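You operate a simulated robot arm through the tools that you are given. There is no shell and no other tool. Be economical: measure what you need, move in short steps, check, and stop when the job is done.

The job below is to be done with a simulated robot arm. You get a single attempt, and the scene is never put back.

JOB
Put things in order on the folding table top. At the end: the clear scent refill from the folding table top stands where the black flat-pin plug head (marked "TYPE 2") stood; the green valve cap stands where the red valve cap stood; the red valve cap stands where the clear scent refill stood; the black flat-pin plug head is on the purple sachet box (marked "LAVENDER BAGS"); whatever was shut is shut again. Leave all else as you found it, and nothing knocked over.

The check looks at the end state, three seconds after you hand in, the way a careful person would. Anything else that was tipped, shoved, dropped, spilled or broken makes it a failure. A push-on lid holds only when it is set on centred and level and pressed home; a screw cap is set on level and turned clockwise until tight.

ROBOT AND FRAMES
A 5-joint arm with a two-finger parallel gripper, fixed in place. Base frame: the origin is at the foot of the arm, x ahead of it, y to its left, z up; the work surface is at about z = 0. Lengths are in m, angles in rad, forces in N, time in s.
With the tool pointing down near the work surface it reaches from about 0.26 to 0.68 m from the base axis. Its first joint turns from -1.152 to 1.152 rad. The tool tilts only in the upright plane through the base axis and itself; it spins freely about its own axis. Payload 2.9 kg.
The TCP is the grasp point between the finger pads, 0.03 m short of the fingertips. In the tool frame z runs along the fingers and y along their closing line. Largest opening 0.11 m; finger width 0.02, thickness 0.01; the body of the gripper, 0.048 by 0.112 m, starts 0.055 m behind the TCP.
Orientation is that of the tool frame in the base frame, as [roll, pitch, yaw] about the fixed x, y, z axes, in that order (R = Rz(yaw) Ry(pitch) Rx(roll)). With the fingers straight down and closing along the base's y, the tool's x points along the base's -x, its y along +y and its z along -z.

CONTROLS
- The arm moves only by the tool step_arm. Its argument "moves" is a list of rows, each a list of 3 entries, a list of its own where there are three numbers: the shift along the tool's x, y, z in mm, then the turn, a rotation vector about the tool's x, y, z in rad, then the gripper command, from -1 (fully open) to 1 (shut), values between in proportion. In form: [[[x, y, z], [ax, ay, az], grip], ...]. A call has 1 to 12 rows; each row shifts and turns the commanded pose from where the row before left it, along the tool's axes as they then stand. Each row takes 0.2 s and may step no farther than 0.05 m and 0.15 rad from the row before; otherwise, or with a gripper value out of range, the whole call is refused. Where a pose cannot be reached the arm comes as near as it can. A force on the tool above 40 N (or 10 N above the force at the start of the call, whichever is more), or a blocked arm, ends the call early, and 0.2 s more pass. Each finger travels about 0.108 m/s and halts on what it meets, pressing with about 44 N; the grip force reading is that of the motor and also rises with nothing between the fingers. The clock runs only during rows and for 0.2 s after the last one: add rows that do not move to give the fingers time. It gives the time, the measured TCP pose, the force on the tool (base axes), the opening and the grip force at its end, in the units of the frame above (readings bear some noise).
- Cameras (640 x 400 px; columns grow to the right, rows downward): "scene" is fixed at [0.0227, -0.4456, 0.6056]; the picture's right is [0.82, -0.58, 0.00], its down [-0.34, -0.48, -0.81] and it looks along [0.46, 0.66, -0.59] (base axes); focal length 333 px, centre (320, 200). "wrist" rides on the gripper at [0.072, 0.017, -0.103] in the tool frame; the picture's right is [-0.23, 0.97, 0.00], its down [-0.76, -0.18, -0.62] and it looks along [-0.61, -0.14, 0.78] (tool axes); focal length 222 px, centre (320, 200). There is no depth. A picture from a camera that has moved, and an enlarged one, comes with that camera's place and axes in the base frame and with its lens. The place of the scene camera against the robot may be out by one fixed shift of up to 0.012 m in any direction.
- get_image(camera): a new picture of that camera. The clock stands still meanwhile.
- enlarge(camera, box): a new picture of the part [left, top, right, bottom] of that camera's present view, enlarged. The clock stands still meanwhile.
- job_done(): hands the job in; it is judged then, once.

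Work in short steps. Places have to be worked out from the pictures, the camera data and where the tool is seen: move nearer, look again, correct. Check each grasp and each placing, and mend what went wrong. You have 120 turns and 76 pictures in all, those below and enlarged ones among them. Open the gripper and draw the arm clear of the work before you hand the job in, unless the task says otherwise; then end with one line.

The tools are called after "Call:" by a JSON object that holds its "method" and its "body". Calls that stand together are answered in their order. step_arm: Moves the arm, as the interface text tells. Its arguments: {"type":"object","properties":{"moves":{"type":"array","items":{"type":"array"}}},"required":["moves"]} The other tools are called the same way: get_image (camera) takes a picture; enlarge (camera, box) takes an enlarged picture of a part of a camera's view; job_done () hands the job in.

At the start:

```text
t: 0.0
ee_pos: [0.346, 0.0801, 0.3553]
tool_rot: [-3.141, 0.0, 3.141]
wrist_force: [-0.2, -0.6, 0.4]
opening: 0.11
grasp_force: 0.1
```

scene: 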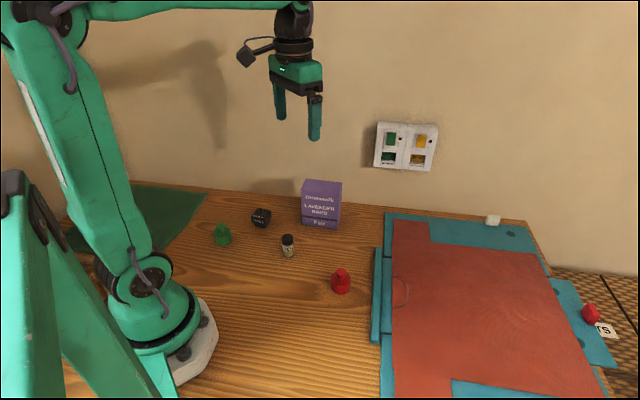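
wrist: 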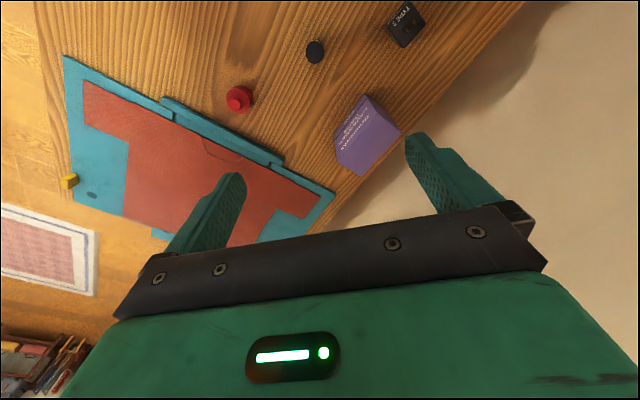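

I start by enlarging the scene around the objects to identify them.

Call:
{"method": "enlarge", "body": {"camera": "scene", "box": [200, 170, 360, 300]}}

Call:
{"method": "enlarge", "body": {"camera": "scene", "box": [440, 190, 640, 350]}}

```text
3.08 times, centred on (280, 235) of scene
camera zoom: at [0.0227, -0.4456, 0.6056], right [0.82, -0.58, 0.0], down [-0.34, -0.48, -0.81], along [0.46, 0.66, -0.59], focal length 1025 px, centre (443, 92)
```

zoom: 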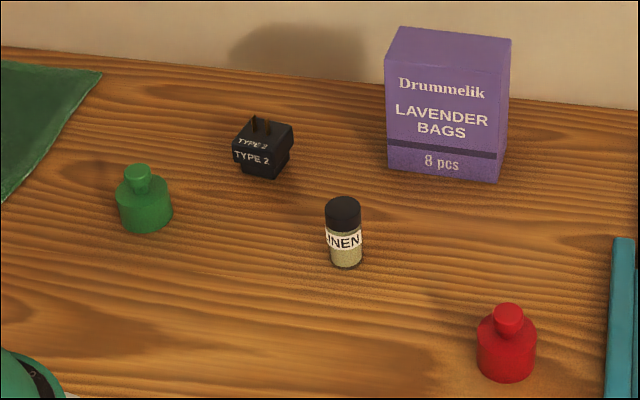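

```text
2.50 times, centred on (540, 270) of scene
camera zoom: at [0.0227, -0.4456, 0.6056], right [0.82, -0.58, 0.0], down [-0.34, -0.48, -0.81], along [0.46, 0.66, -0.59], focal length 833 px, centre (-230, 25)
```

zoom: 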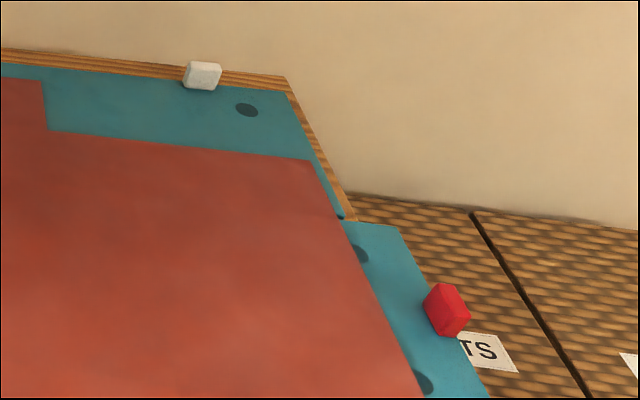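

Everything needed stands on the table; plan: plug → box, refill → plug spot, red → refill spot, green → red spot. First estimates: refill (0.30,0.085), plug (0.295,0.235), green (0.18,0.227), red (0.337,-0.075), box ~(0.43,0.14). I move above the plug for a closer look.

Call:
{"method": "step_arm", "body": {"moves": [[[10, 31, 31], [0, 0, 0], -1], [[10, 31, 31], [0, 0, 0], -1], [[10, 31, 31], [0, 0, 0], -1], [[10, 31, 31], [0, 0, 0], -1], [[10, 31, 31], [0, 0, 0], -1], [[0, 0, 0], [0, 0, 0], -1]]}}

Call:
{"method": "get_image", "body": {"camera": "wrist"}}

```text
t: 1.4
ee_pos: [0.2981, 0.2345, 0.1991]
tool_rot: [3.141, 0.0, 3.141]
wrist_force: [-0.5, 0.4, 0.0]
opening: 0.11
grasp_force: 0.0
```

```text
71 pictures are left
camera wrist: at [0.2242, 0.2517, 0.3023], right [0.23, 0.97, 0.0], down [0.76, -0.18, 0.62], along [0.61, -0.14, -0.78], focal length 222 px, centre (320, 200)
```

wrist: 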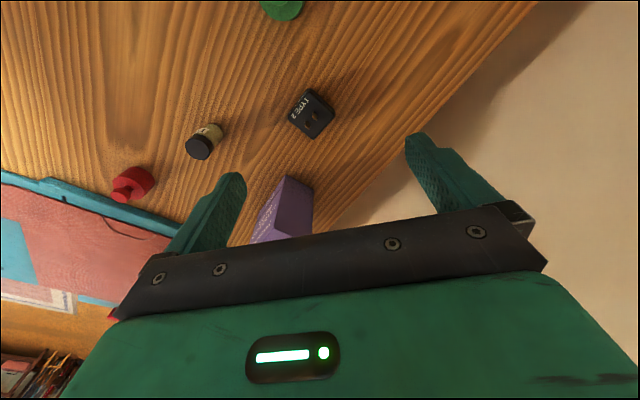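

Good view of everything. I enlarge it for measuring the plug and its neighbours.

Call:
{"method": "enlarge", "body": {"camera": "wrist", "box": [270, 75, 350, 150]}}

Call:
{"method": "enlarge", "body": {"camera": "wrist", "box": [100, 100, 340, 250]}}

```text
5.33 times, centred on (310, 112) of wrist
camera zoom: at [0.2242, 0.2517, 0.3023], right [0.23, 0.97, 0.0], down [0.76, -0.18, 0.62], along [0.61, -0.14, -0.78], focal length 1185 px, centre (373, 667)
```

zoom: 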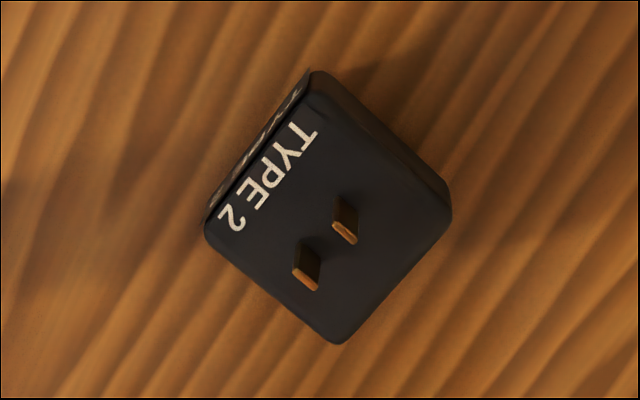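

```text
2.67 times, centred on (220, 175) of wrist
camera zoom: at [0.2242, 0.2517, 0.3023], right [0.23, 0.97, 0.0], down [0.76, -0.18, 0.62], along [0.61, -0.14, -0.78], focal length 592 px, centre (587, 267)
```

zoom: 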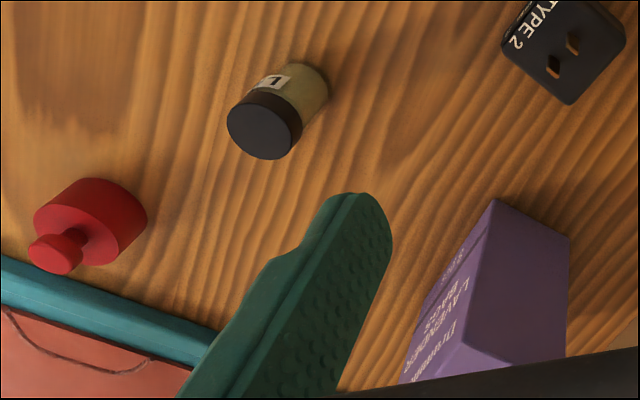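

Plug: 40 mm square body, centre ≈(0.308,0.223), sides along ≈35.5°/125.5°. I shift over it, turn the fingers to match, and go down to z≈0.12.

Call:
{"method": "step_arm", "body": {"moves": [[[-10, -12, 0], [0, 0, 0], -1], [[0, 0, 16], [0, 0, -0.124], -1], [[0, 0, 16], [0, 0, -0.124], -1], [[0, 0, 16], [0, 0, -0.124], -1], [[0, 0, 16], [0, 0, -0.124], -1], [[0, 0, 16], [0, 0, -0.124], -1], [[0, 0, 0], [0, 0, 0], -1]]}}

Call:
{"method": "get_image", "body": {"camera": "wrist"}}

```text
t: 3.0
ee_pos: [0.3066, 0.2238, 0.1187]
tool_rot: [3.141, 0.0, -2.519]
wrist_force: [1.3, 0.1, 0.0]
opening: 0.11
grasp_force: 0.0
```

```text
68 pictures are left
camera wrist: at [0.2372, 0.194, 0.2225], right [-0.38, 0.92, 0.0], down [0.72, 0.3, 0.62], along [0.58, 0.24, -0.78], focal length 222 px, centre (320, 200)
```

wrist: 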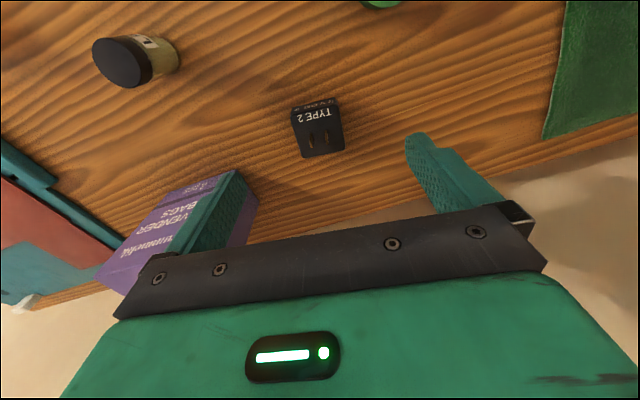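

The box is close to the left finger; I enlarge to judge clearance and the plug's centring.

Call:
{"method": "enlarge", "body": {"camera": "wrist", "box": [90, 80, 370, 300]}}

Call:
{"method": "get_image", "body": {"camera": "scene"}}

```text
1.82 times, centred on (230, 190) of wrist
camera zoom: at [0.2372, 0.194, 0.2225], right [-0.38, 0.92, 0.0], down [0.72, 0.3, 0.62], along [0.58, 0.24, -0.78], focal length 404 px, centre (484, 218)
```

zoom: 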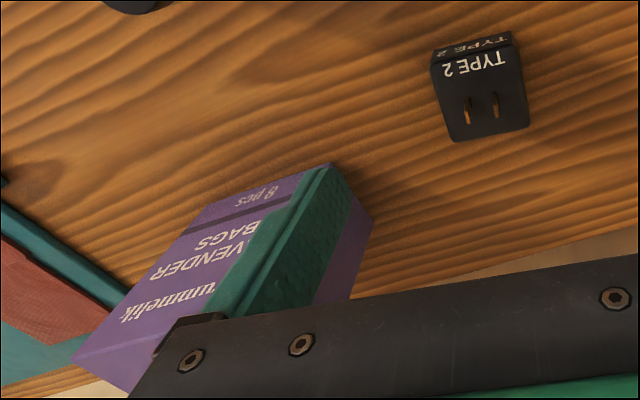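

```text
66 pictures are left
```

scene: 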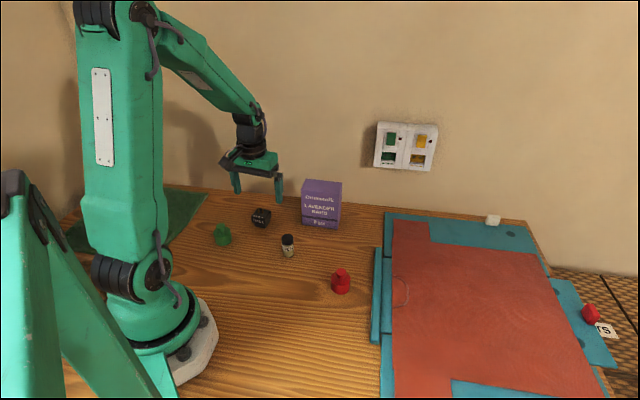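

Clearance to the box is ~4 cm and the plug is centred within 2 mm. I descend to z≈0.034 and close.

Call:
{"method": "step_arm", "body": {"moves": [[[0, -2, 28], [0, 0, 0], -1], [[0, 0, 28], [0, 0, 0], -1], [[0, 0, 28], [0, 0, 0], -1], [[0, 0, 0], [0, 0, 0], -1], [[0, 0, 0], [0, 0, 0], 1], [[0, 0, 0], [0, 0, 0], 1], [[0, 0, 0], [0, 0, 0], 1]]}}

Call:
{"method": "get_image", "body": {"camera": "wrist"}}

```text
t: 4.6
ee_pos: [0.3078, 0.2209, 0.0354]
tool_rot: [-3.141, 0.0, -2.523]
wrist_force: [0.4, -0.1, 0.5]
opening: 0.041
grasp_force: 43.9
```

```text
65 pictures are left
camera wrist: at [0.2391, 0.1921, 0.1385], right [-0.38, 0.92, 0.0], down [0.72, 0.3, 0.62], along [0.58, 0.24, -0.78], focal length 222 px, centre (320, 200)
```

wrist: 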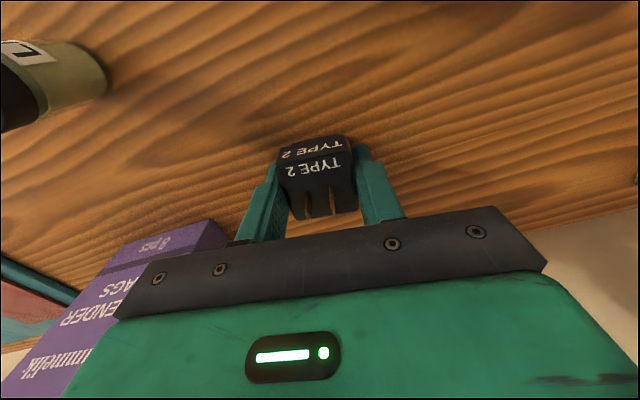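

Plug gripped (41 mm). I lift it to z≈0.26 and look at the box.

Call:
{"method": "step_arm", "body": {"moves": [[[0, 0, -20], [0, 0, 0], 1], [[0, 0, -45], [0, 0, 0], 1], [[0, 0, -45], [0, 0, 0], 1], [[0, 0, -45], [0, 0, 0], 1], [[0, 0, -45], [0, 0, 0], 1], [[0, 0, -25], [0, 0, 0], 1], [[0, 0, 0], [0, 0, 0], 1]]}}

Call:
{"method": "get_image", "body": {"camera": "wrist"}}

```text
t: 6.2
ee_pos: [0.3093, 0.2229, 0.2617]
tool_rot: [3.141, 0.0, -2.522]
wrist_force: [0.2, 0.2, -0.6]
opening: 0.0412
grasp_force: 44.1
```

```text
64 pictures are left
camera wrist: at [0.2391, 0.1931, 0.3643], right [-0.38, 0.92, 0.0], down [0.72, 0.3, 0.62], along [0.58, 0.24, -0.78], focal length 222 px, centre (320, 200)
```

wrist: 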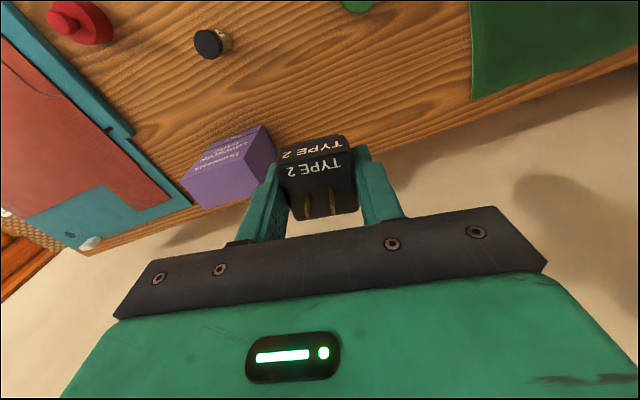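

I enlarge the box to get its top corners and height.

Call:
{"method": "enlarge", "body": {"camera": "wrist", "box": [170, 110, 290, 215]}}

```text
3.81 times, centred on (230, 162) of wrist
camera zoom: at [0.2391, 0.1931, 0.3643], right [-0.38, 0.92, 0.0], down [0.72, 0.3, 0.62], along [0.58, 0.24, -0.78], focal length 846 px, centre (663, 343)
```

zoom: 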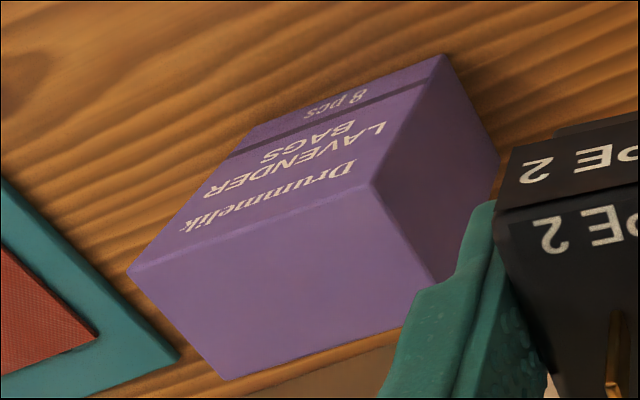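

Box top: centre ≈(0.4515,0.137), z≈0.117, long side at 133°, 98×53 mm. I carry the plug over it at height and align.

Call:
{"method": "step_arm", "body": {"moves": [[[-16.5, -38.2, 0], [0, 0, 0], 1], [[-16.5, -38.2, 0], [0, 0, 0], 1], [[-16.5, -38.2, 0], [0, 0, 0], 1], [[-16.5, -38.2, 0], [0, 0, 0], 1], [[0, 0, 20], [0, 0, -0.127], 1], [[0, 0, 20], [0, 0, 0], 1], [[0, 0, 20], [0, 0, 0], 1], [[0, 0, 0], [0, 0, 0], 1]]}}

Call:
{"method": "get_image", "body": {"camera": "wrist"}}

Call:
{"method": "get_image", "body": {"camera": "scene"}}

```text
t: 8.0
ee_pos: [0.451, 0.1349, 0.2025]
tool_rot: [3.14, 0.001, -2.393]
wrist_force: [-0.2, -0.3, 0.0]
opening: 0.0412
grasp_force: 44.0
```

```text
62 pictures are left
camera wrist: at [0.3859, 0.0972, 0.3042], right [-0.49, 0.87, 0.0], down [0.68, 0.39, 0.62], along [0.54, 0.31, -0.78], focal length 222 px, centre (320, 200)
```

wrist: 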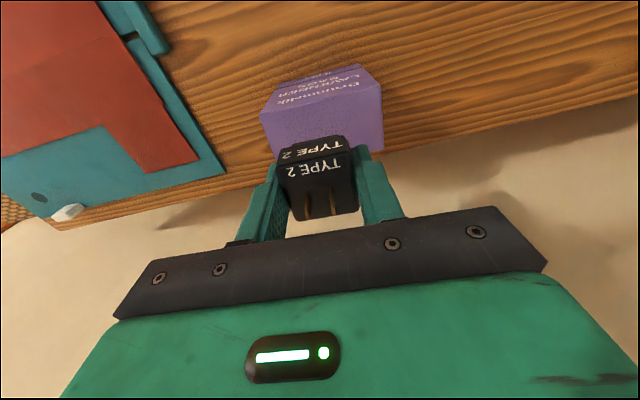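

```text
61 pictures are left
```

scene: 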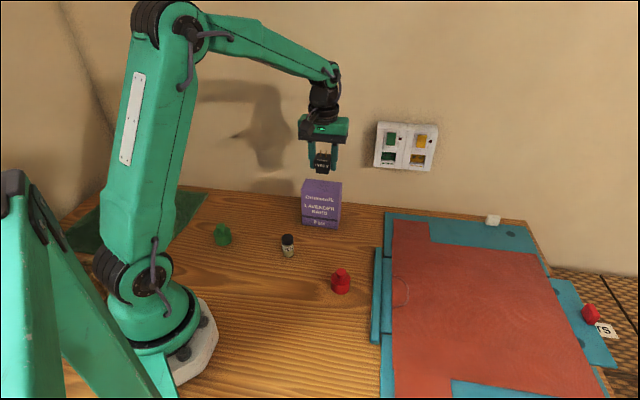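

Alignment agrees within ~3 mm. I nudge +2.5 mm along y and lower to just above the top, then creep.

Call:
{"method": "step_arm", "body": {"moves": [[[0, 2.5, 15], [0, 0, 0], 1], [[0, 0, 15], [0, 0, 0], 1], [[0, 0, 13], [0, 0, 0], 1], [[0, 0, 0], [0, 0, 0], 1], [[0, 0, 2], [0, 0, 0], 1], [[0, 0, 2], [0, 0, 0], 1]]}}

Call:
{"method": "enlarge", "body": {"camera": "scene", "box": [270, 110, 390, 240]}}

```text
t: 9.4
ee_pos: [0.4487, 0.1366, 0.1554]
tool_rot: [-3.14, 0.003, -2.395]
wrist_force: [-5.0, 0.9, 17.2]
opening: 0.0413
grasp_force: 43.7
```

```text
3.08 times, centred on (330, 175) of scene
camera zoom: at [0.0226, -0.4456, 0.6056], right [0.82, -0.58, 0.0], down [-0.34, -0.48, -0.81], along [0.46, 0.66, -0.59], focal length 1025 px, centre (289, 277)
```

zoom: 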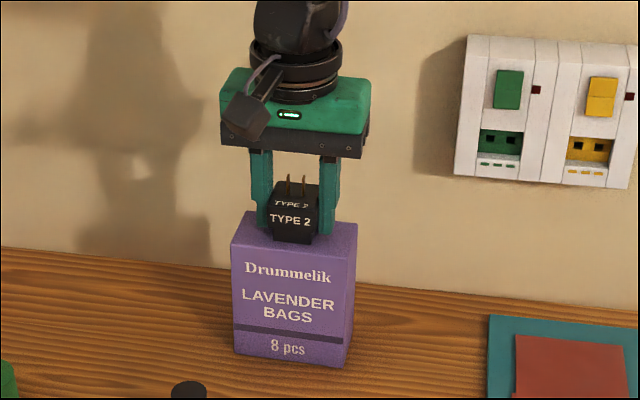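

The plug is down on the box (17 N). I ease up 2 mm, open, then lift clear.

Call:
{"method": "step_arm", "body": {"moves": [[[0, 0, -2], [0, 0, 0], 1], [[0, 0, 0], [0, 0, 0], 0], [[0, 0, 0], [0, 0, 0], -0.5], [[0, 0, 0], [0, 0, 0], -0.5], [[0, 0, -20], [0, 0, 0], -0.5], [[0, 0, -40], [0, 0, 0], -1], [[0, 0, -40], [0, 0, 0], -1], [[0, 0, 0], [0, 0, 0], -1]]}}

Call:
{"method": "enlarge", "body": {"camera": "scene", "box": [200, 110, 400, 300]}}

Call:
{"method": "get_image", "body": {"camera": "wrist"}}

```text
t: 11.2
ee_pos: [0.4483, 0.1371, 0.2555]
tool_rot: [3.141, 0.0, -2.395]
wrist_force: [0.1, 0.5, -0.9]
opening: 0.1102
grasp_force: 0.1
```

```text
2.11 times, centred on (300, 205) of scene
camera zoom: at [0.0227, -0.4456, 0.6056], right [0.82, -0.58, 0.0], down [-0.34, -0.48, -0.81], along [0.46, 0.66, -0.59], focal length 701 px, centre (362, 190)
```

zoom: 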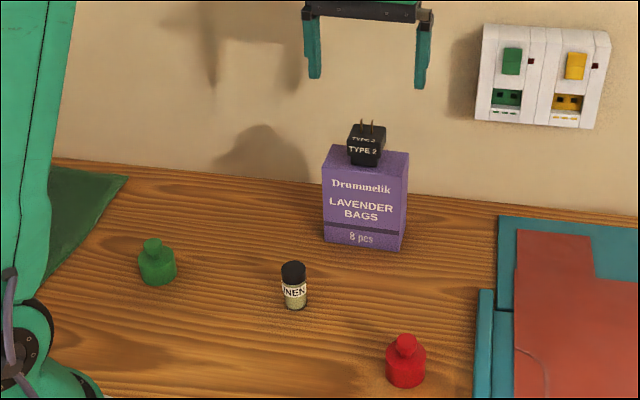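

```text
58 pictures are left
camera wrist: at [0.3837, 0.0989, 0.3592], right [-0.49, 0.87, 0.0], down [0.68, 0.39, 0.62], along [0.54, 0.31, -0.78], focal length 222 px, centre (320, 200)
```

wrist: 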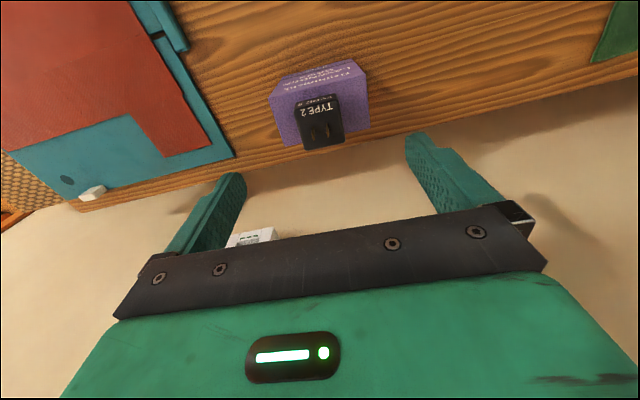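

The plug sits upright on the box. Now I move over the refill at ≈(0.305,0.083).

Call:
{"method": "step_arm", "body": {"moves": [[[35.5, 14.3, 0], [0, 0, 0], -1], [[35.5, 14.3, 0], [0, 0, 0], -1], [[35.5, 14.3, 0], [0, 0, 0], -1], [[35.5, 14.3, 0], [0, 0, 0], -1], [[0, 0, 35], [0, 0, 0], -1], [[0, 0, 35], [0, 0, 0], -1], [[0, 0, 0], [0, 0, 0], -1]]}}

Call:
{"method": "get_image", "body": {"camera": "wrist"}}

Call:
{"method": "enlarge", "body": {"camera": "wrist", "box": [270, 60, 370, 140]}}

```text
t: 12.8
ee_pos: [0.3067, 0.084, 0.1849]
tool_rot: [-3.141, 0.0, -2.395]
wrist_force: [0.3, 0.5, -0.3]
opening: 0.11
grasp_force: 0.0
```

```text
57 pictures are left
camera wrist: at [0.2415, 0.0459, 0.2878], right [-0.49, 0.87, 0.0], down [0.68, 0.39, 0.62], along [0.54, 0.31, -0.78], focal length 222 px, centre (320, 200)
```

wrist: 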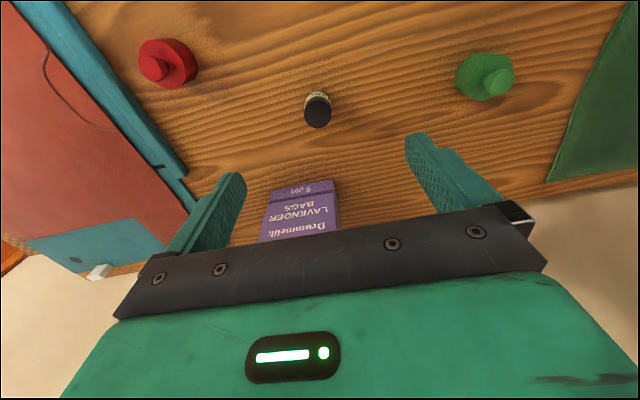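

```text
5.00 times, centred on (320, 100) of wrist
camera zoom: at [0.2415, 0.0459, 0.2878], right [-0.49, 0.87, 0.0], down [0.68, 0.39, 0.62], along [0.54, 0.31, -0.78], focal length 1111 px, centre (320, 700)
```

zoom: 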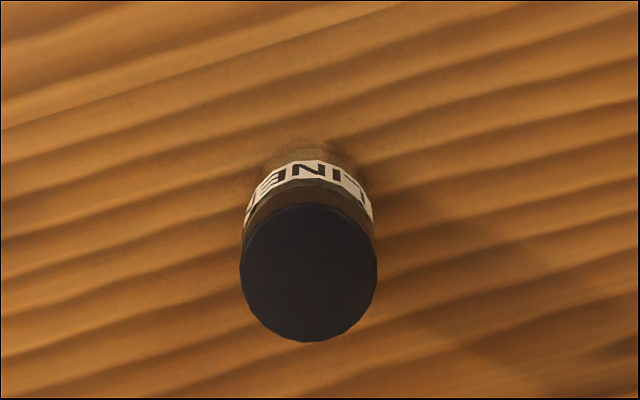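

Refill centre ≈(0.3075,0.081), Ø27 mm, ~52 mm tall. I correct and descend over it to z≈0.035, without closing yet.

Call:
{"method": "step_arm", "body": {"moves": [[[1.3, -2.9, 30], [0, 0, 0], -1], [[0, 0, 40], [0, 0, 0], -1], [[0, 0, 40], [0, 0, 0], -1], [[0, 0, 40], [0, 0, 0], -1], [[0, 0, 0], [0, 0, 0], -1]]}}

Call:
{"method": "get_image", "body": {"camera": "wrist"}}

```text
t: 14.0
ee_pos: [0.3077, 0.0791, 0.0342]
tool_rot: [3.141, 0.0, -2.395]
wrist_force: [-0.5, -0.5, 0.8]
opening: 0.1098
grasp_force: 0.1
```

```text
55 pictures are left
camera wrist: at [0.2426, 0.0416, 0.1375], right [-0.49, 0.87, 0.0], down [0.68, 0.39, 0.62], along [0.54, 0.31, -0.78], focal length 222 px, centre (320, 200)
```

wrist: 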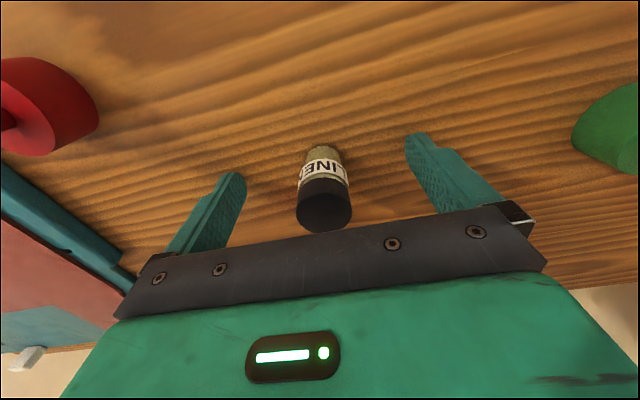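

The refill lies between the fingers; I close and check.

Call:
{"method": "step_arm", "body": {"moves": [[[0, 0, 0], [0, 0, 0], 0.3], [[0, 0, 0], [0, 0, 0], 1], [[0, 0, 0], [0, 0, 0], 1], [[0, 0, 0], [0, 0, 0], 1]]}}

Call:
{"method": "get_image", "body": {"camera": "wrist"}}

```text
t: 15.0
ee_pos: [0.3086, 0.0792, 0.0365]
tool_rot: [-3.141, 0.0, -2.395]
wrist_force: [-0.7, 0.1, -0.3]
opening: 0.0276
grasp_force: 43.9
```

```text
54 pictures are left
camera wrist: at [0.2427, 0.0417, 0.1379], right [-0.49, 0.87, 0.0], down [0.68, 0.39, 0.62], along [0.54, 0.31, -0.78], focal length 222 px, centre (320, 200)
```

wrist: 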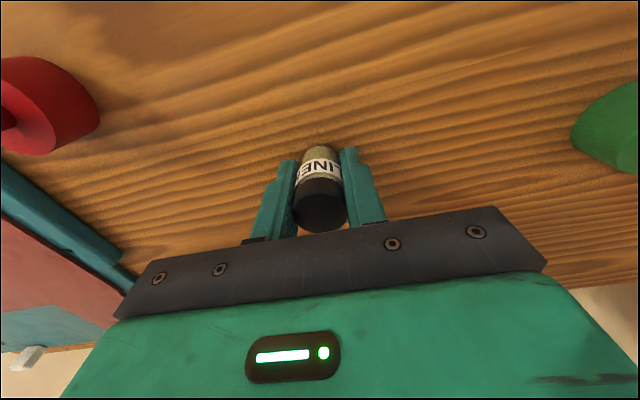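

Gripped (27.6 mm). I lift 100 mm, carry to above the plug's old spot (0.308,0.222), and lower to ~20 mm above.

Call:
{"method": "step_arm", "body": {"moves": [[[0, 0, -30], [0, 0, 0], 1], [[0, 0, -35], [0, 0, 0], 1], [[0, 0, -35], [0, 0, 0], 1], [[-24.2, 26.2, 0], [0, 0, 0], 1], [[-24.2, 26.2, 0], [0, 0, 0], 1], [[-24.2, 26.2, 0], [0, 0, 0], 1], [[-24.2, 26.2, 0], [0, 0, 0], 1], [[0, 0, 30], [0, 0, 0], 1], [[0, 0, 30], [0, 0, 0], 1], [[0, 0, 20], [0, 0, 0], 1], [[0, 0, 0], [0, 0, 0], 1]]}}

Call:
{"method": "get_image", "body": {"camera": "wrist"}}

```text
t: 17.4
ee_pos: [0.3059, 0.222, 0.0544]
tool_rot: [3.141, -0.001, -2.395]
wrist_force: [-0.1, 0.4, 0.9]
opening: 0.0272
grasp_force: 43.8
```

```text
53 pictures are left
camera wrist: at [0.2413, 0.1843, 0.1578], right [-0.49, 0.87, 0.0], down [0.68, 0.39, 0.62], along [0.54, 0.31, -0.78], focal length 222 px, centre (320, 200)
```

wrist: 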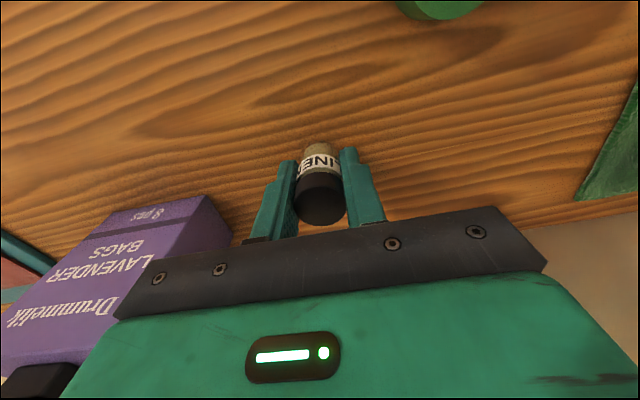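

Over the spot. I lower the last ~20 mm, creeping at the end.

Call:
{"method": "step_arm", "body": {"moves": [[[-0.8, -0.7, 10], [0, 0, 0], 1], [[0, 0, 7], [0, 0, 0], 1], [[0, 0, 0], [0, 0, 0], 1], [[0, 0, 2], [0, 0, 0], 1], [[0, 0, 0], [0, 0, 0], 1]]}}

```text
t: 18.6
ee_pos: [0.3091, 0.2222, 0.0371]
tool_rot: [-3.14, 0.004, -2.395]
wrist_force: [2.2, 5.3, 14.6]
opening: 0.0271
grasp_force: 44.2
```

Contact felt (14.6 N). Ease up 1 mm, open, lift clear and check.

Call:
{"method": "step_arm", "body": {"moves": [[[0, 0, -1], [0, 0, 0], 1], [[0, 0, 0], [0, 0, 0], 0.3], [[0, 0, 0], [0, 0, 0], -0.4], [[0, 0, 0], [0, 0, 0], -1], [[0, 0, 0], [0, 0, 0], -1], [[0, 0, -40], [0, 0, 0], -1], [[0, 0, -45], [0, 0, 0], -1], [[0, 0, -45], [0, 0, 0], -1], [[0, 0, 0], [0, 0, 0], -1]]}}

Call:
{"method": "get_image", "body": {"camera": "wrist"}}

Call:
{"method": "enlarge", "body": {"camera": "scene", "box": [200, 170, 360, 300]}}

```text
t: 20.6
ee_pos: [0.3073, 0.2227, 0.1675]
tool_rot: [-3.14, 0.001, -2.396]
wrist_force: [0.0, -0.6, 0.8]
opening: 0.1099
grasp_force: 0.1
```

```text
52 pictures are left
camera wrist: at [0.2422, 0.1852, 0.2703], right [-0.49, 0.87, 0.0], down [0.68, 0.39, 0.62], along [0.54, 0.31, -0.78], focal length 222 px, centre (320, 200)
```

wrist: 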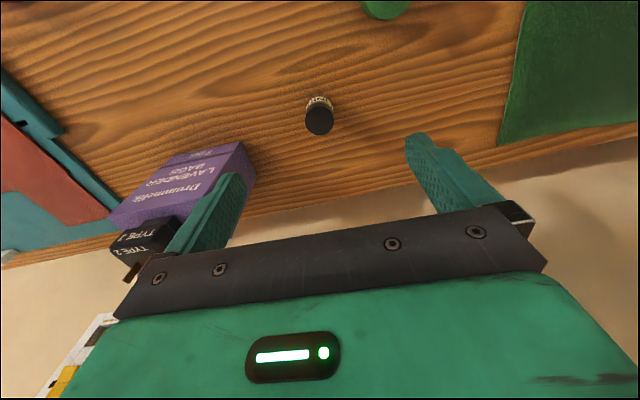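

```text
3.08 times, centred on (280, 235) of scene
camera zoom: at [0.0227, -0.4456, 0.6056], right [0.82, -0.58, 0.0], down [-0.34, -0.48, -0.81], along [0.46, 0.66, -0.59], focal length 1025 px, centre (443, 92)
```

zoom: 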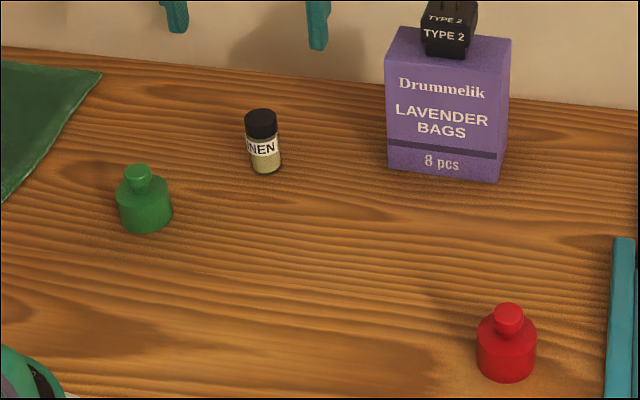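

Refill stands in the plug's spot. Next the red cap: I move at height to above ≈(0.349,-0.082).

Call:
{"method": "step_arm", "body": {"moves": [[[0, 0, -35], [0, 0, 0], -1], [[25.2, -35.9, 0], [0, 0, 0], -1], [[25.2, -35.9, 0], [0, 0, 0], -1], [[25.2, -35.9, 0], [0, 0, 0], -1], [[25.2, -35.9, 0], [0, 0, 0], -1], [[25.2, -35.9, 0], [0, 0, 0], -1], [[25.2, -35.9, 0], [0, 0, 0], -1], [[25.2, -35.9, 0], [0, 0, 0], -1], [[0, 0, 0], [0, 0, 0], -1]]}}

Call:
{"method": "get_image", "body": {"camera": "wrist"}}

Call:
{"method": "enlarge", "body": {"camera": "wrist", "box": [260, 50, 380, 150]}}

```text
t: 22.6
ee_pos: [0.349, -0.083, 0.2027]
tool_rot: [3.141, 0.001, -2.397]
wrist_force: [-0.3, -0.1, 0.1]
opening: 0.1097
grasp_force: 0.1
```

```text
50 pictures are left
camera wrist: at [0.2837, -0.1203, 0.306], right [-0.5, 0.87, 0.0], down [0.68, 0.39, 0.62], along [0.54, 0.31, -0.78], focal length 222 px, centre (320, 200)
```

wrist: 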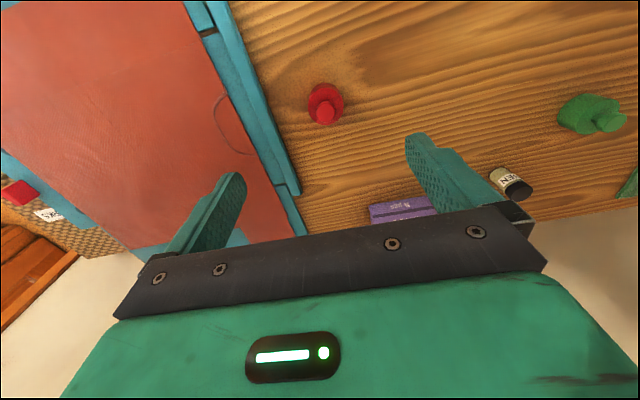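

```text
4.00 times, centred on (320, 100) of wrist
camera zoom: at [0.2837, -0.1203, 0.306], right [-0.5, 0.87, 0.0], down [0.68, 0.39, 0.62], along [0.54, 0.31, -0.78], focal length 888 px, centre (320, 600)
```

zoom: 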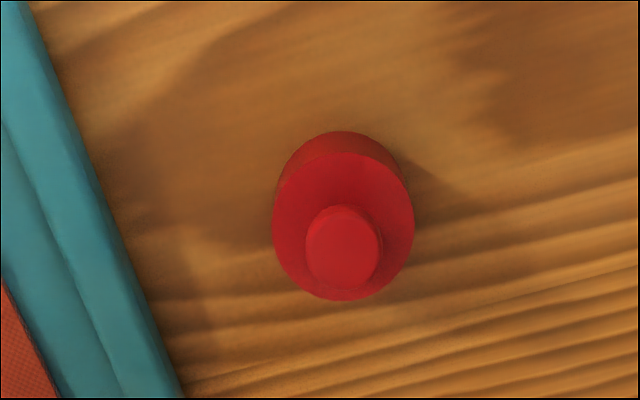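

Red cap ≈(0.348,-0.075), Ø42 mm, body ~28 mm high; the teal panel edge is 72 mm off, so I'll narrow the opening to 70 mm. Shift, descend to z≈0.10 and recheck.

Call:
{"method": "step_arm", "body": {"moves": [[[-4.7, 6.6, 30], [0, 0, 0], -0.27], [[0, 0, 40], [0, 0, 0], -0.27], [[0, 0, 33], [0, 0, 0], -0.27], [[0, 0, 0], [0, 0, 0], -0.27]]}}

Call:
{"method": "get_image", "body": {"camera": "wrist"}}

```text
t: 23.6
ee_pos: [0.348, -0.0741, 0.0987]
tool_rot: [-3.141, 0.002, -2.393]
wrist_force: [0.3, 0.2, 0.2]
opening: 0.0701
grasp_force: 0.0
```

```text
48 pictures are left
camera wrist: at [0.2828, -0.1115, 0.2019], right [-0.49, 0.87, 0.0], down [0.68, 0.39, 0.62], along [0.54, 0.31, -0.78], focal length 222 px, centre (320, 200)
```

wrist: 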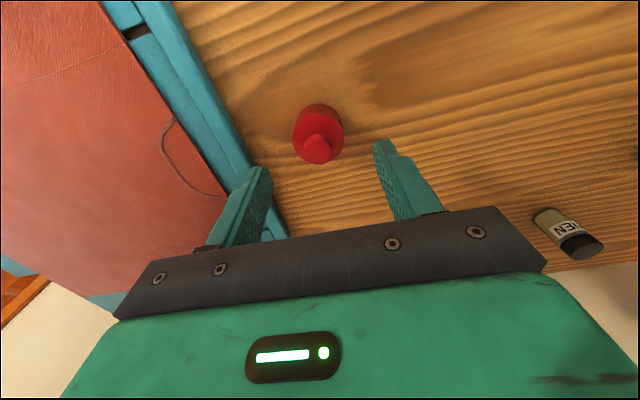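

Centred within 2 mm. I descend to z≈0.034 and close.

Call:
{"method": "step_arm", "body": {"moves": [[[1.5, 0, 30], [0, 0, 0], -0.27], [[0, 0, 34], [0, 0, 0], -0.27], [[0, 0, 0], [0, 0, 0], -0.27], [[0, 0, 0], [0, 0, 0], 1], [[0, 0, 0], [0, 0, 0], 1], [[0, 0, 0], [0, 0, 0], 1]]}}

Call:
{"method": "get_image", "body": {"camera": "wrist"}}

```text
t: 25.0
ee_pos: [0.3484, -0.0759, 0.0349]
tool_rot: [-3.141, -0.002, -2.395]
wrist_force: [0.6, -0.5, 0.1]
opening: 0.041
grasp_force: 44.2
```

```text
47 pictures are left
camera wrist: at [0.2826, -0.1126, 0.1375], right [-0.49, 0.87, 0.0], down [0.68, 0.39, 0.62], along [0.54, 0.31, -0.78], focal length 222 px, centre (320, 200)
```

wrist: 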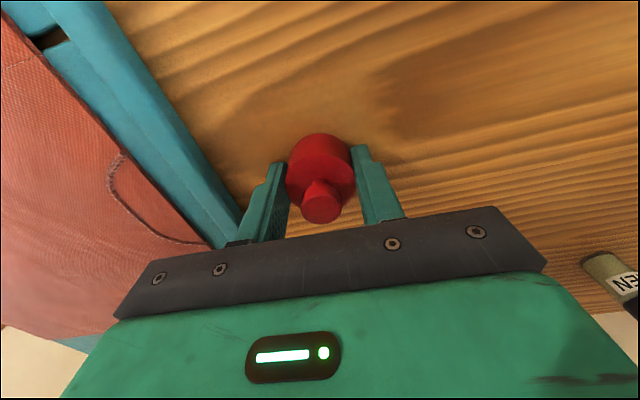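

Gripped (41 mm); red spot ≈(0.3475,-0.0755). I lift and carry to the refill's old spot (0.307,0.0805), stopping 20 mm above.

Call:
{"method": "step_arm", "body": {"moves": [[[0, 0, -30], [0, 0, 0], 1], [[0, 0, -35], [0, 0, 0], 1], [[0, 0, -35], [0, 0, 0], 1], [[-18.9, 35.5, 0], [0, 0, 0], 1], [[-18.9, 35.5, 0], [0, 0, 0], 1], [[-18.9, 35.5, 0], [0, 0, 0], 1], [[-18.9, 35.5, 0], [0, 0, 0], 1], [[0, 0, 30], [0, 0, 0], 1], [[0, 0, 30], [0, 0, 0], 1], [[0, 0, 20], [0, 0, 0], 1], [[0, 0, 0], [0, 0, 0], 1]]}}

Call:
{"method": "get_image", "body": {"camera": "wrist"}}

```text
t: 27.4
ee_pos: [0.3048, 0.0797, 0.055]
tool_rot: [3.141, 0.0, -2.395]
wrist_force: [0.3, -0.3, -0.3]
opening: 0.0411
grasp_force: 43.8
```

```text
46 pictures are left
camera wrist: at [0.2407, 0.0426, 0.1577], right [-0.49, 0.87, 0.0], down [0.68, 0.39, 0.62], along [0.54, 0.31, -0.78], focal length 222 px, centre (320, 200)
```

wrist: 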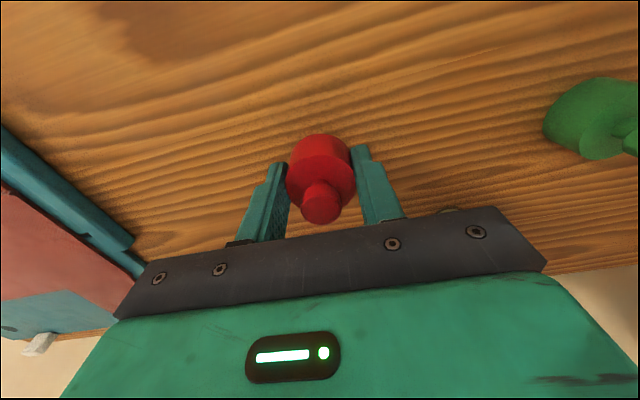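

Within ~1 mm. Lower to contact gently.

Call:
{"method": "step_arm", "body": {"moves": [[[-1, -0.5, 10], [0, 0, 0], 1], [[0, 0, 8], [0, 0, 0], 1], [[0, 0, 0], [0, 0, 0], 1], [[0, 0, 2], [0, 0, 0], 1], [[0, 0, 0], [0, 0, 0], 1]]}}

```text
t: 28.6
ee_pos: [0.3073, 0.0806, 0.0341]
tool_rot: [3.141, -0.001, -2.395]
wrist_force: [0.2, -0.4, 0.8]
opening: 0.0412
grasp_force: 44.2
```

No contact force yet; creep 1 mm at a time.

Call:
{"method": "step_arm", "body": {"moves": [[[0, 0, 1], [0, 0, 0], 1], [[0, 0, 0], [0, 0, 0], 1]]}}

```text
t: 29.2
ee_pos: [0.3067, 0.0807, 0.0341]
tool_rot: [3.141, 0.0, -2.395]
wrist_force: [0.3, -1.4, 5.3]
opening: 0.0411
grasp_force: 43.9
```

Light contact (5 N). Open to ~90 mm and lift clear.

Call:
{"method": "step_arm", "body": {"moves": [[[0, 0, 0], [0, 0, 0], 0], [[0, 0, 0], [0, 0, 0], -0.6], [[0, 0, 0], [0, 0, 0], -0.6], [[0, 0, -40], [0, 0, 0], -0.6], [[0, 0, -45], [0, 0, 0], -0.6], [[0, 0, -45], [0, 0, 0], -0.6], [[0, 0, 0], [0, 0, 0], -0.6]]}}

Call:
{"method": "get_image", "body": {"camera": "wrist"}}

Call:
{"method": "enlarge", "body": {"camera": "scene", "box": [200, 170, 360, 300]}}

```text
t: 30.8
ee_pos: [0.3082, 0.0802, 0.1643]
tool_rot: [3.142, -0.001, -2.395]
wrist_force: [-1.3, -0.5, 0.7]
opening: 0.0882
grasp_force: 0.0
```

```text
45 pictures are left
camera wrist: at [0.2426, 0.043, 0.2674], right [-0.49, 0.87, 0.0], down [0.68, 0.39, 0.62], along [0.54, 0.31, -0.78], focal length 222 px, centre (320, 200)
```

wrist: 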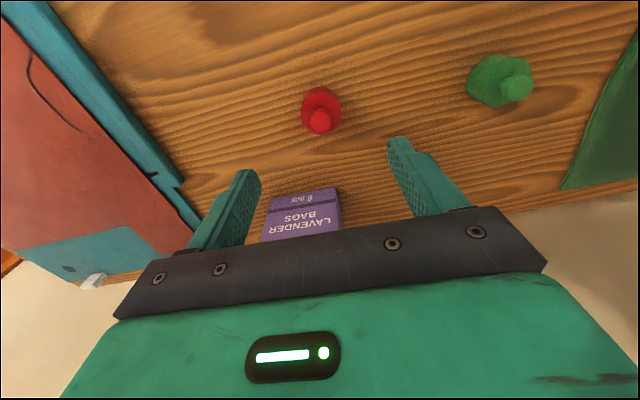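

```text
3.08 times, centred on (280, 235) of scene
camera zoom: at [0.0227, -0.4456, 0.6056], right [0.82, -0.58, 0.0], down [-0.34, -0.48, -0.81], along [0.46, 0.66, -0.59], focal length 1025 px, centre (443, 92)
```

zoom: 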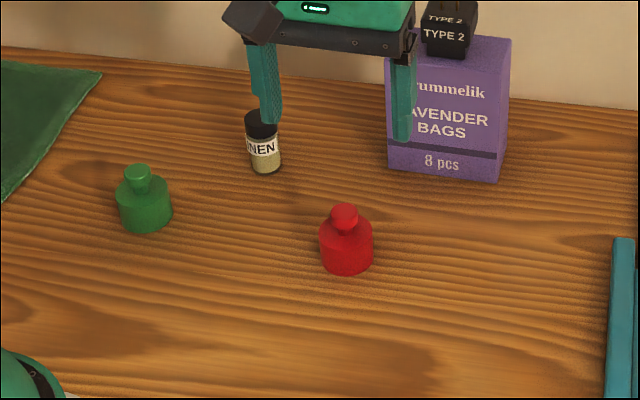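

Red stands on the refill's old spot. Now over the green cap at ≈(0.197,0.217).

Call:
{"method": "step_arm", "body": {"moves": [[[-2.8, 43.9, 0], [0, 0, 0], -0.6], [[-2.8, 43.9, 0], [0, 0, 0], -0.6], [[-2.8, 43.9, 0], [0, 0, 0], -0.6], [[-2.8, 43.9, 0], [0, 0, 0], -0.6], [[0, 0, 0], [0, 0, 0], -0.6]]}}

Call:
{"method": "get_image", "body": {"camera": "wrist"}}

Call:
{"method": "enlarge", "body": {"camera": "wrist", "box": [260, 50, 380, 150]}}

```text
t: 32.0
ee_pos: [0.1967, 0.219, 0.1645]
tool_rot: [-3.141, 0.0, -2.398]
wrist_force: [-0.2, -0.8, -0.1]
opening: 0.0882
grasp_force: 0.1
```

```text
43 pictures are left
camera wrist: at [0.1302, 0.1802, 0.2679], right [-0.49, 0.87, 0.0], down [0.68, 0.39, 0.62], along [0.54, 0.31, -0.78], focal length 222 px, centre (320, 200)
```

wrist: 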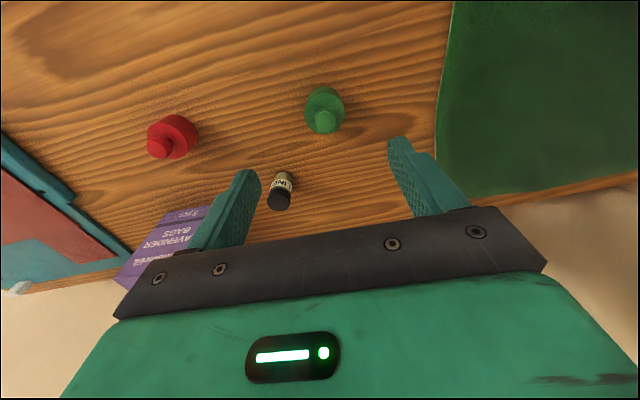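

```text
4.00 times, centred on (320, 100) of wrist
camera zoom: at [0.1302, 0.1802, 0.2679], right [-0.49, 0.87, 0.0], down [0.68, 0.39, 0.62], along [0.54, 0.31, -0.78], focal length 888 px, centre (320, 600)
```

zoom: 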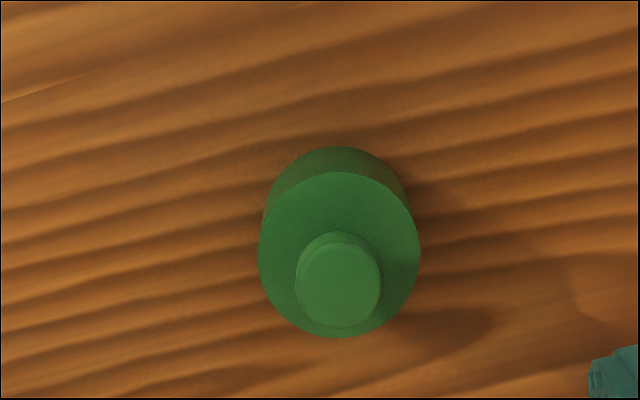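

Green centre ≈(0.192,0.222). Correct 5 mm and descend to z≈0.10 for a recheck.

Call:
{"method": "step_arm", "body": {"moves": [[[-0.5, 5, 30], [0, 0, 0], -0.6], [[0, 0, 35], [0, 0, 0], -0.6], [[0, 0, 0], [0, 0, 0], -0.6]]}}

Call:
{"method": "get_image", "body": {"camera": "wrist"}}

Call:
{"method": "get_image", "body": {"camera": "scene"}}

```text
t: 32.8
ee_pos: [0.1915, 0.2222, 0.0998]
tool_rot: [-3.141, 0.0, -2.395]
wrist_force: [-0.2, -0.8, -0.7]
opening: 0.0882
grasp_force: 0.0
```

```text
41 pictures are left
camera wrist: at [0.1275, 0.1835, 0.2027], right [-0.49, 0.87, 0.0], down [0.68, 0.39, 0.62], along [0.54, 0.31, -0.78], focal length 222 px, centre (320, 200)
```

wrist: 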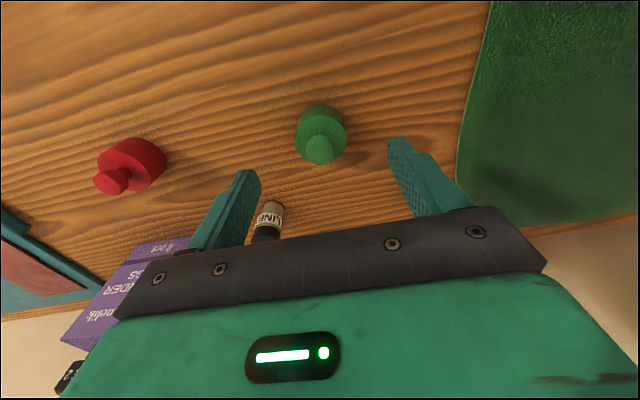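

```text
40 pictures are left
```

scene: 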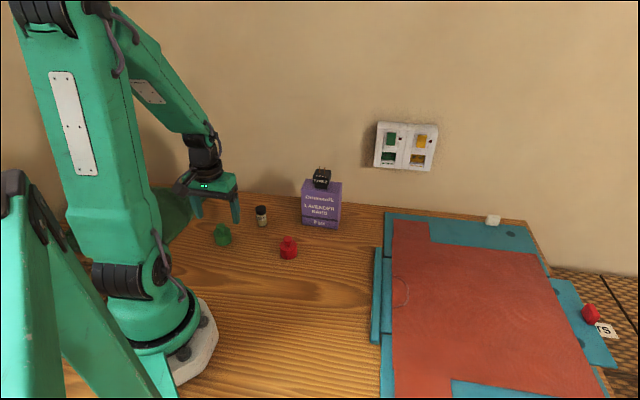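

Centred. Descend to z≈0.035 and close.

Call:
{"method": "step_arm", "body": {"moves": [[[0, 0, 30], [0, 0, 0], -0.6], [[0, 0, 34], [0, 0, 0], -0.6], [[0, 0, 0], [0, 0, 0], -0.6], [[0, 0, 0], [0, 0, 0], 0.5], [[0, 0, 0], [0, 0, 0], 1], [[0, 0, 0], [0, 0, 0], 1], [[0, 0, 0], [0, 0, 0], 1]]}}

Call:
{"method": "get_image", "body": {"camera": "wrist"}}

```text
t: 34.4
ee_pos: [0.1943, 0.2203, 0.035]
tool_rot: [3.141, 0.0, -2.394]
wrist_force: [0.3, -0.2, -0.7]
opening: 0.0409
grasp_force: 43.6
```

```text
39 pictures are left
camera wrist: at [0.1277, 0.1836, 0.1381], right [-0.49, 0.87, 0.0], down [0.68, 0.39, 0.62], along [0.54, 0.31, -0.78], focal length 222 px, centre (320, 200)
```

wrist: 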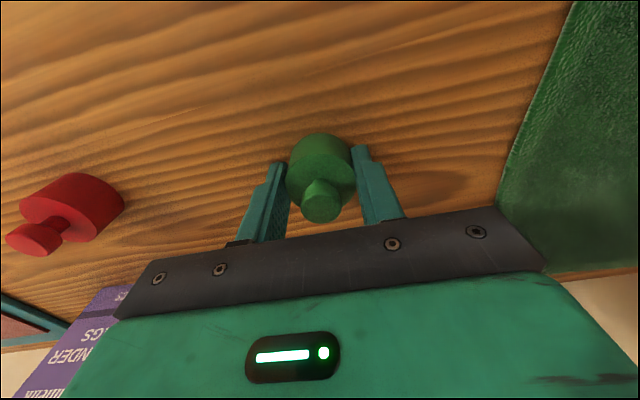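

Gripped. Lift 130 mm and carry to above the red cap's old spot (0.3475,-0.0755).

Call:
{"method": "step_arm", "body": {"moves": [[[0, 0, -40], [0, 0, 0], 1], [[0, 0, -45], [0, 0, 0], 1], [[0, 0, -45], [0, 0, 0], 1], [[11, -40.35, 0], [0, 0, 0], 1], [[11, -40.35, 0], [0, 0, 0], 1], [[11, -40.35, 0], [0, 0, 0], 1], [[11, -40.35, 0], [0, 0, 0], 1], [[11, -40.35, 0], [0, 0, 0], 1], [[11, -40.35, 0], [0, 0, 0], 1], [[11, -40.35, 0], [0, 0, 0], 1], [[11, -40.35, 0], [0, 0, 0], 1], [[0, 0, 0], [0, 0, 0], 1]]}}

Call:
{"method": "step_arm", "body": {"moves": [[[0, 0, 40], [0, 0, 0], 1], [[0, 0, 40], [0, 0, 0], 1], [[0, 0, 30], [0, 0, 0], 1], [[0, 0, 0], [0, 0, 0], 1]]}}

Call:
{"method": "get_image", "body": {"camera": "wrist"}}

```text
t: 37.0
ee_pos: [0.3489, -0.0753, 0.1666]
tool_rot: [-3.141, 0.0, -2.395]
wrist_force: [0.1, 0.8, -0.4]
opening: 0.0409
grasp_force: 44.3
```

```text
t: 38.0
ee_pos: [0.3487, -0.0759, 0.0558]
tool_rot: [3.141, -0.001, -2.396]
wrist_force: [0.6, -0.5, -0.1]
opening: 0.0409
grasp_force: 44.0
```

```text
38 pictures are left
camera wrist: at [0.2825, -0.1131, 0.1583], right [-0.49, 0.87, 0.0], down [0.68, 0.39, 0.62], along [0.54, 0.31, -0.78], focal length 222 px, centre (320, 200)
```

wrist: 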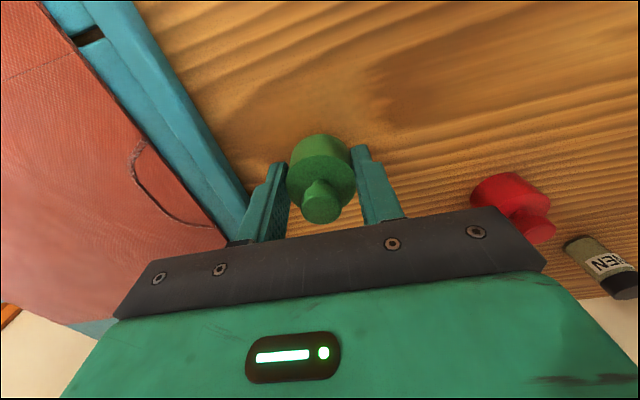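

The camera place matches the red-grasp pose. Lower to gentle contact.

Call:
{"method": "step_arm", "body": {"moves": [[[0, 0, 10], [0, 0, 0], 1], [[0, 0, 8], [0, 0, 0], 1], [[0, 0, 0], [0, 0, 0], 1], [[0, 0, 2], [0, 0, 0], 1], [[0, 0, 0], [0, 0, 0], 1]]}}

```text
t: 39.2
ee_pos: [0.3483, -0.0752, 0.0355]
tool_rot: [3.141, 0.0, -2.396]
wrist_force: [0.0, -0.4, 0.1]
opening: 0.0409
grasp_force: 43.8
```

No contact yet; creep on.

Call:
{"method": "step_arm", "body": {"moves": [[[0, 0, 1], [0, 0, 0], 1], [[0, 0, 0], [0, 0, 0], 1]]}}

```text
t: 39.8
ee_pos: [0.3474, -0.0754, 0.0343]
tool_rot: [-3.14, -0.001, -2.394]
wrist_force: [-2.7, 0.6, 10.4]
opening: 0.0412
grasp_force: 44.0
```

Contact (10 N). I open to 70 mm only (panel nearby), then lift clear.

Call:
{"method": "step_arm", "body": {"moves": [[[0, 0, 0], [0, 0, 0], 0], [[0, 0, 0], [0, 0, 0], -0.27], [[0, 0, 0], [0, 0, 0], -0.27], [[0, 0, -40], [0, 0, 0], -0.27], [[0, 0, -45], [0, 0, 0], -0.27], [[0, 0, -45], [0, 0, 0], -0.27], [[0, 0, -45], [0, 0, 0], -1], [[0, 0, -45], [0, 0, 0], -1], [[0, 0, 0], [0, 0, 0], -1]]}}

Call:
{"method": "get_image", "body": {"camera": "wrist"}}

Call:
{"method": "get_image", "body": {"camera": "scene"}}

Call:
{"method": "enlarge", "body": {"camera": "scene", "box": [200, 150, 400, 300]}}

```text
t: 41.8
ee_pos: [0.3464, -0.0758, 0.2554]
tool_rot: [-3.14, 0.0, -2.394]
wrist_force: [-1.1, -0.7, -1.0]
opening: 0.11
grasp_force: 0.1
```

```text
37 pictures are left
camera wrist: at [0.282, -0.1141, 0.3587], right [-0.49, 0.87, 0.0], down [0.68, 0.39, 0.62], along [0.54, 0.31, -0.78], focal length 222 px, centre (320, 200)
```

wrist: 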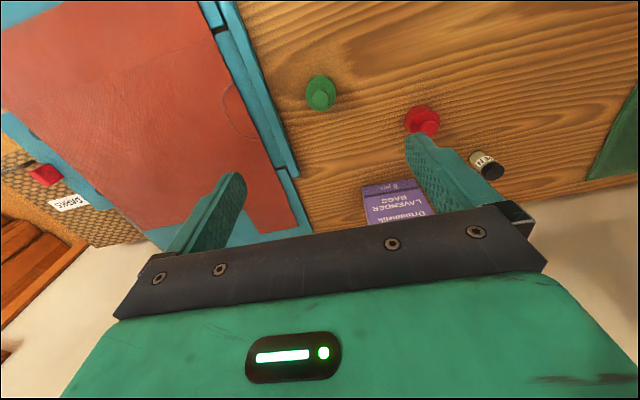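

```text
36 pictures are left
```

scene: 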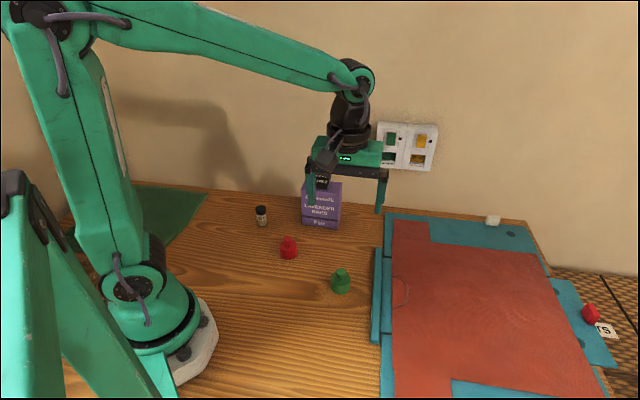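

```text
2.67 times, centred on (300, 225) of scene
camera zoom: at [0.0227, -0.4456, 0.6056], right [0.82, -0.58, 0.0], down [-0.34, -0.48, -0.81], along [0.46, 0.66, -0.59], focal length 888 px, centre (373, 133)
```

zoom: 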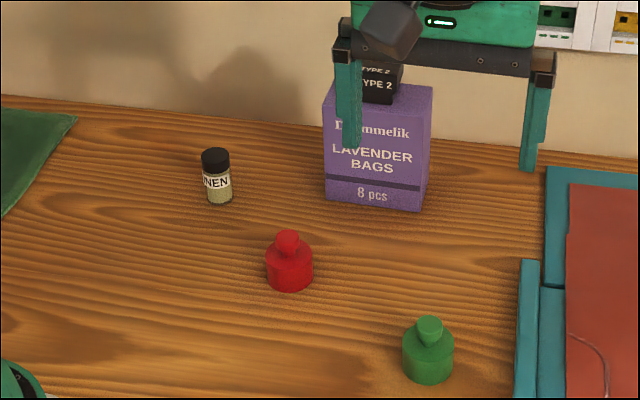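

All four things stand upright in their new places, the gripper is open and the arm is well above the work; nothing else has moved. Handing in.

Call:
{"method": "job_done", "body": {}}

```text
The job is handed in.
```

The job is handed in: the refill, green cap and red cap stand in their new spots, the plug head is on the lavender box, nothing was opened, and nothing else was moved or knocked over.
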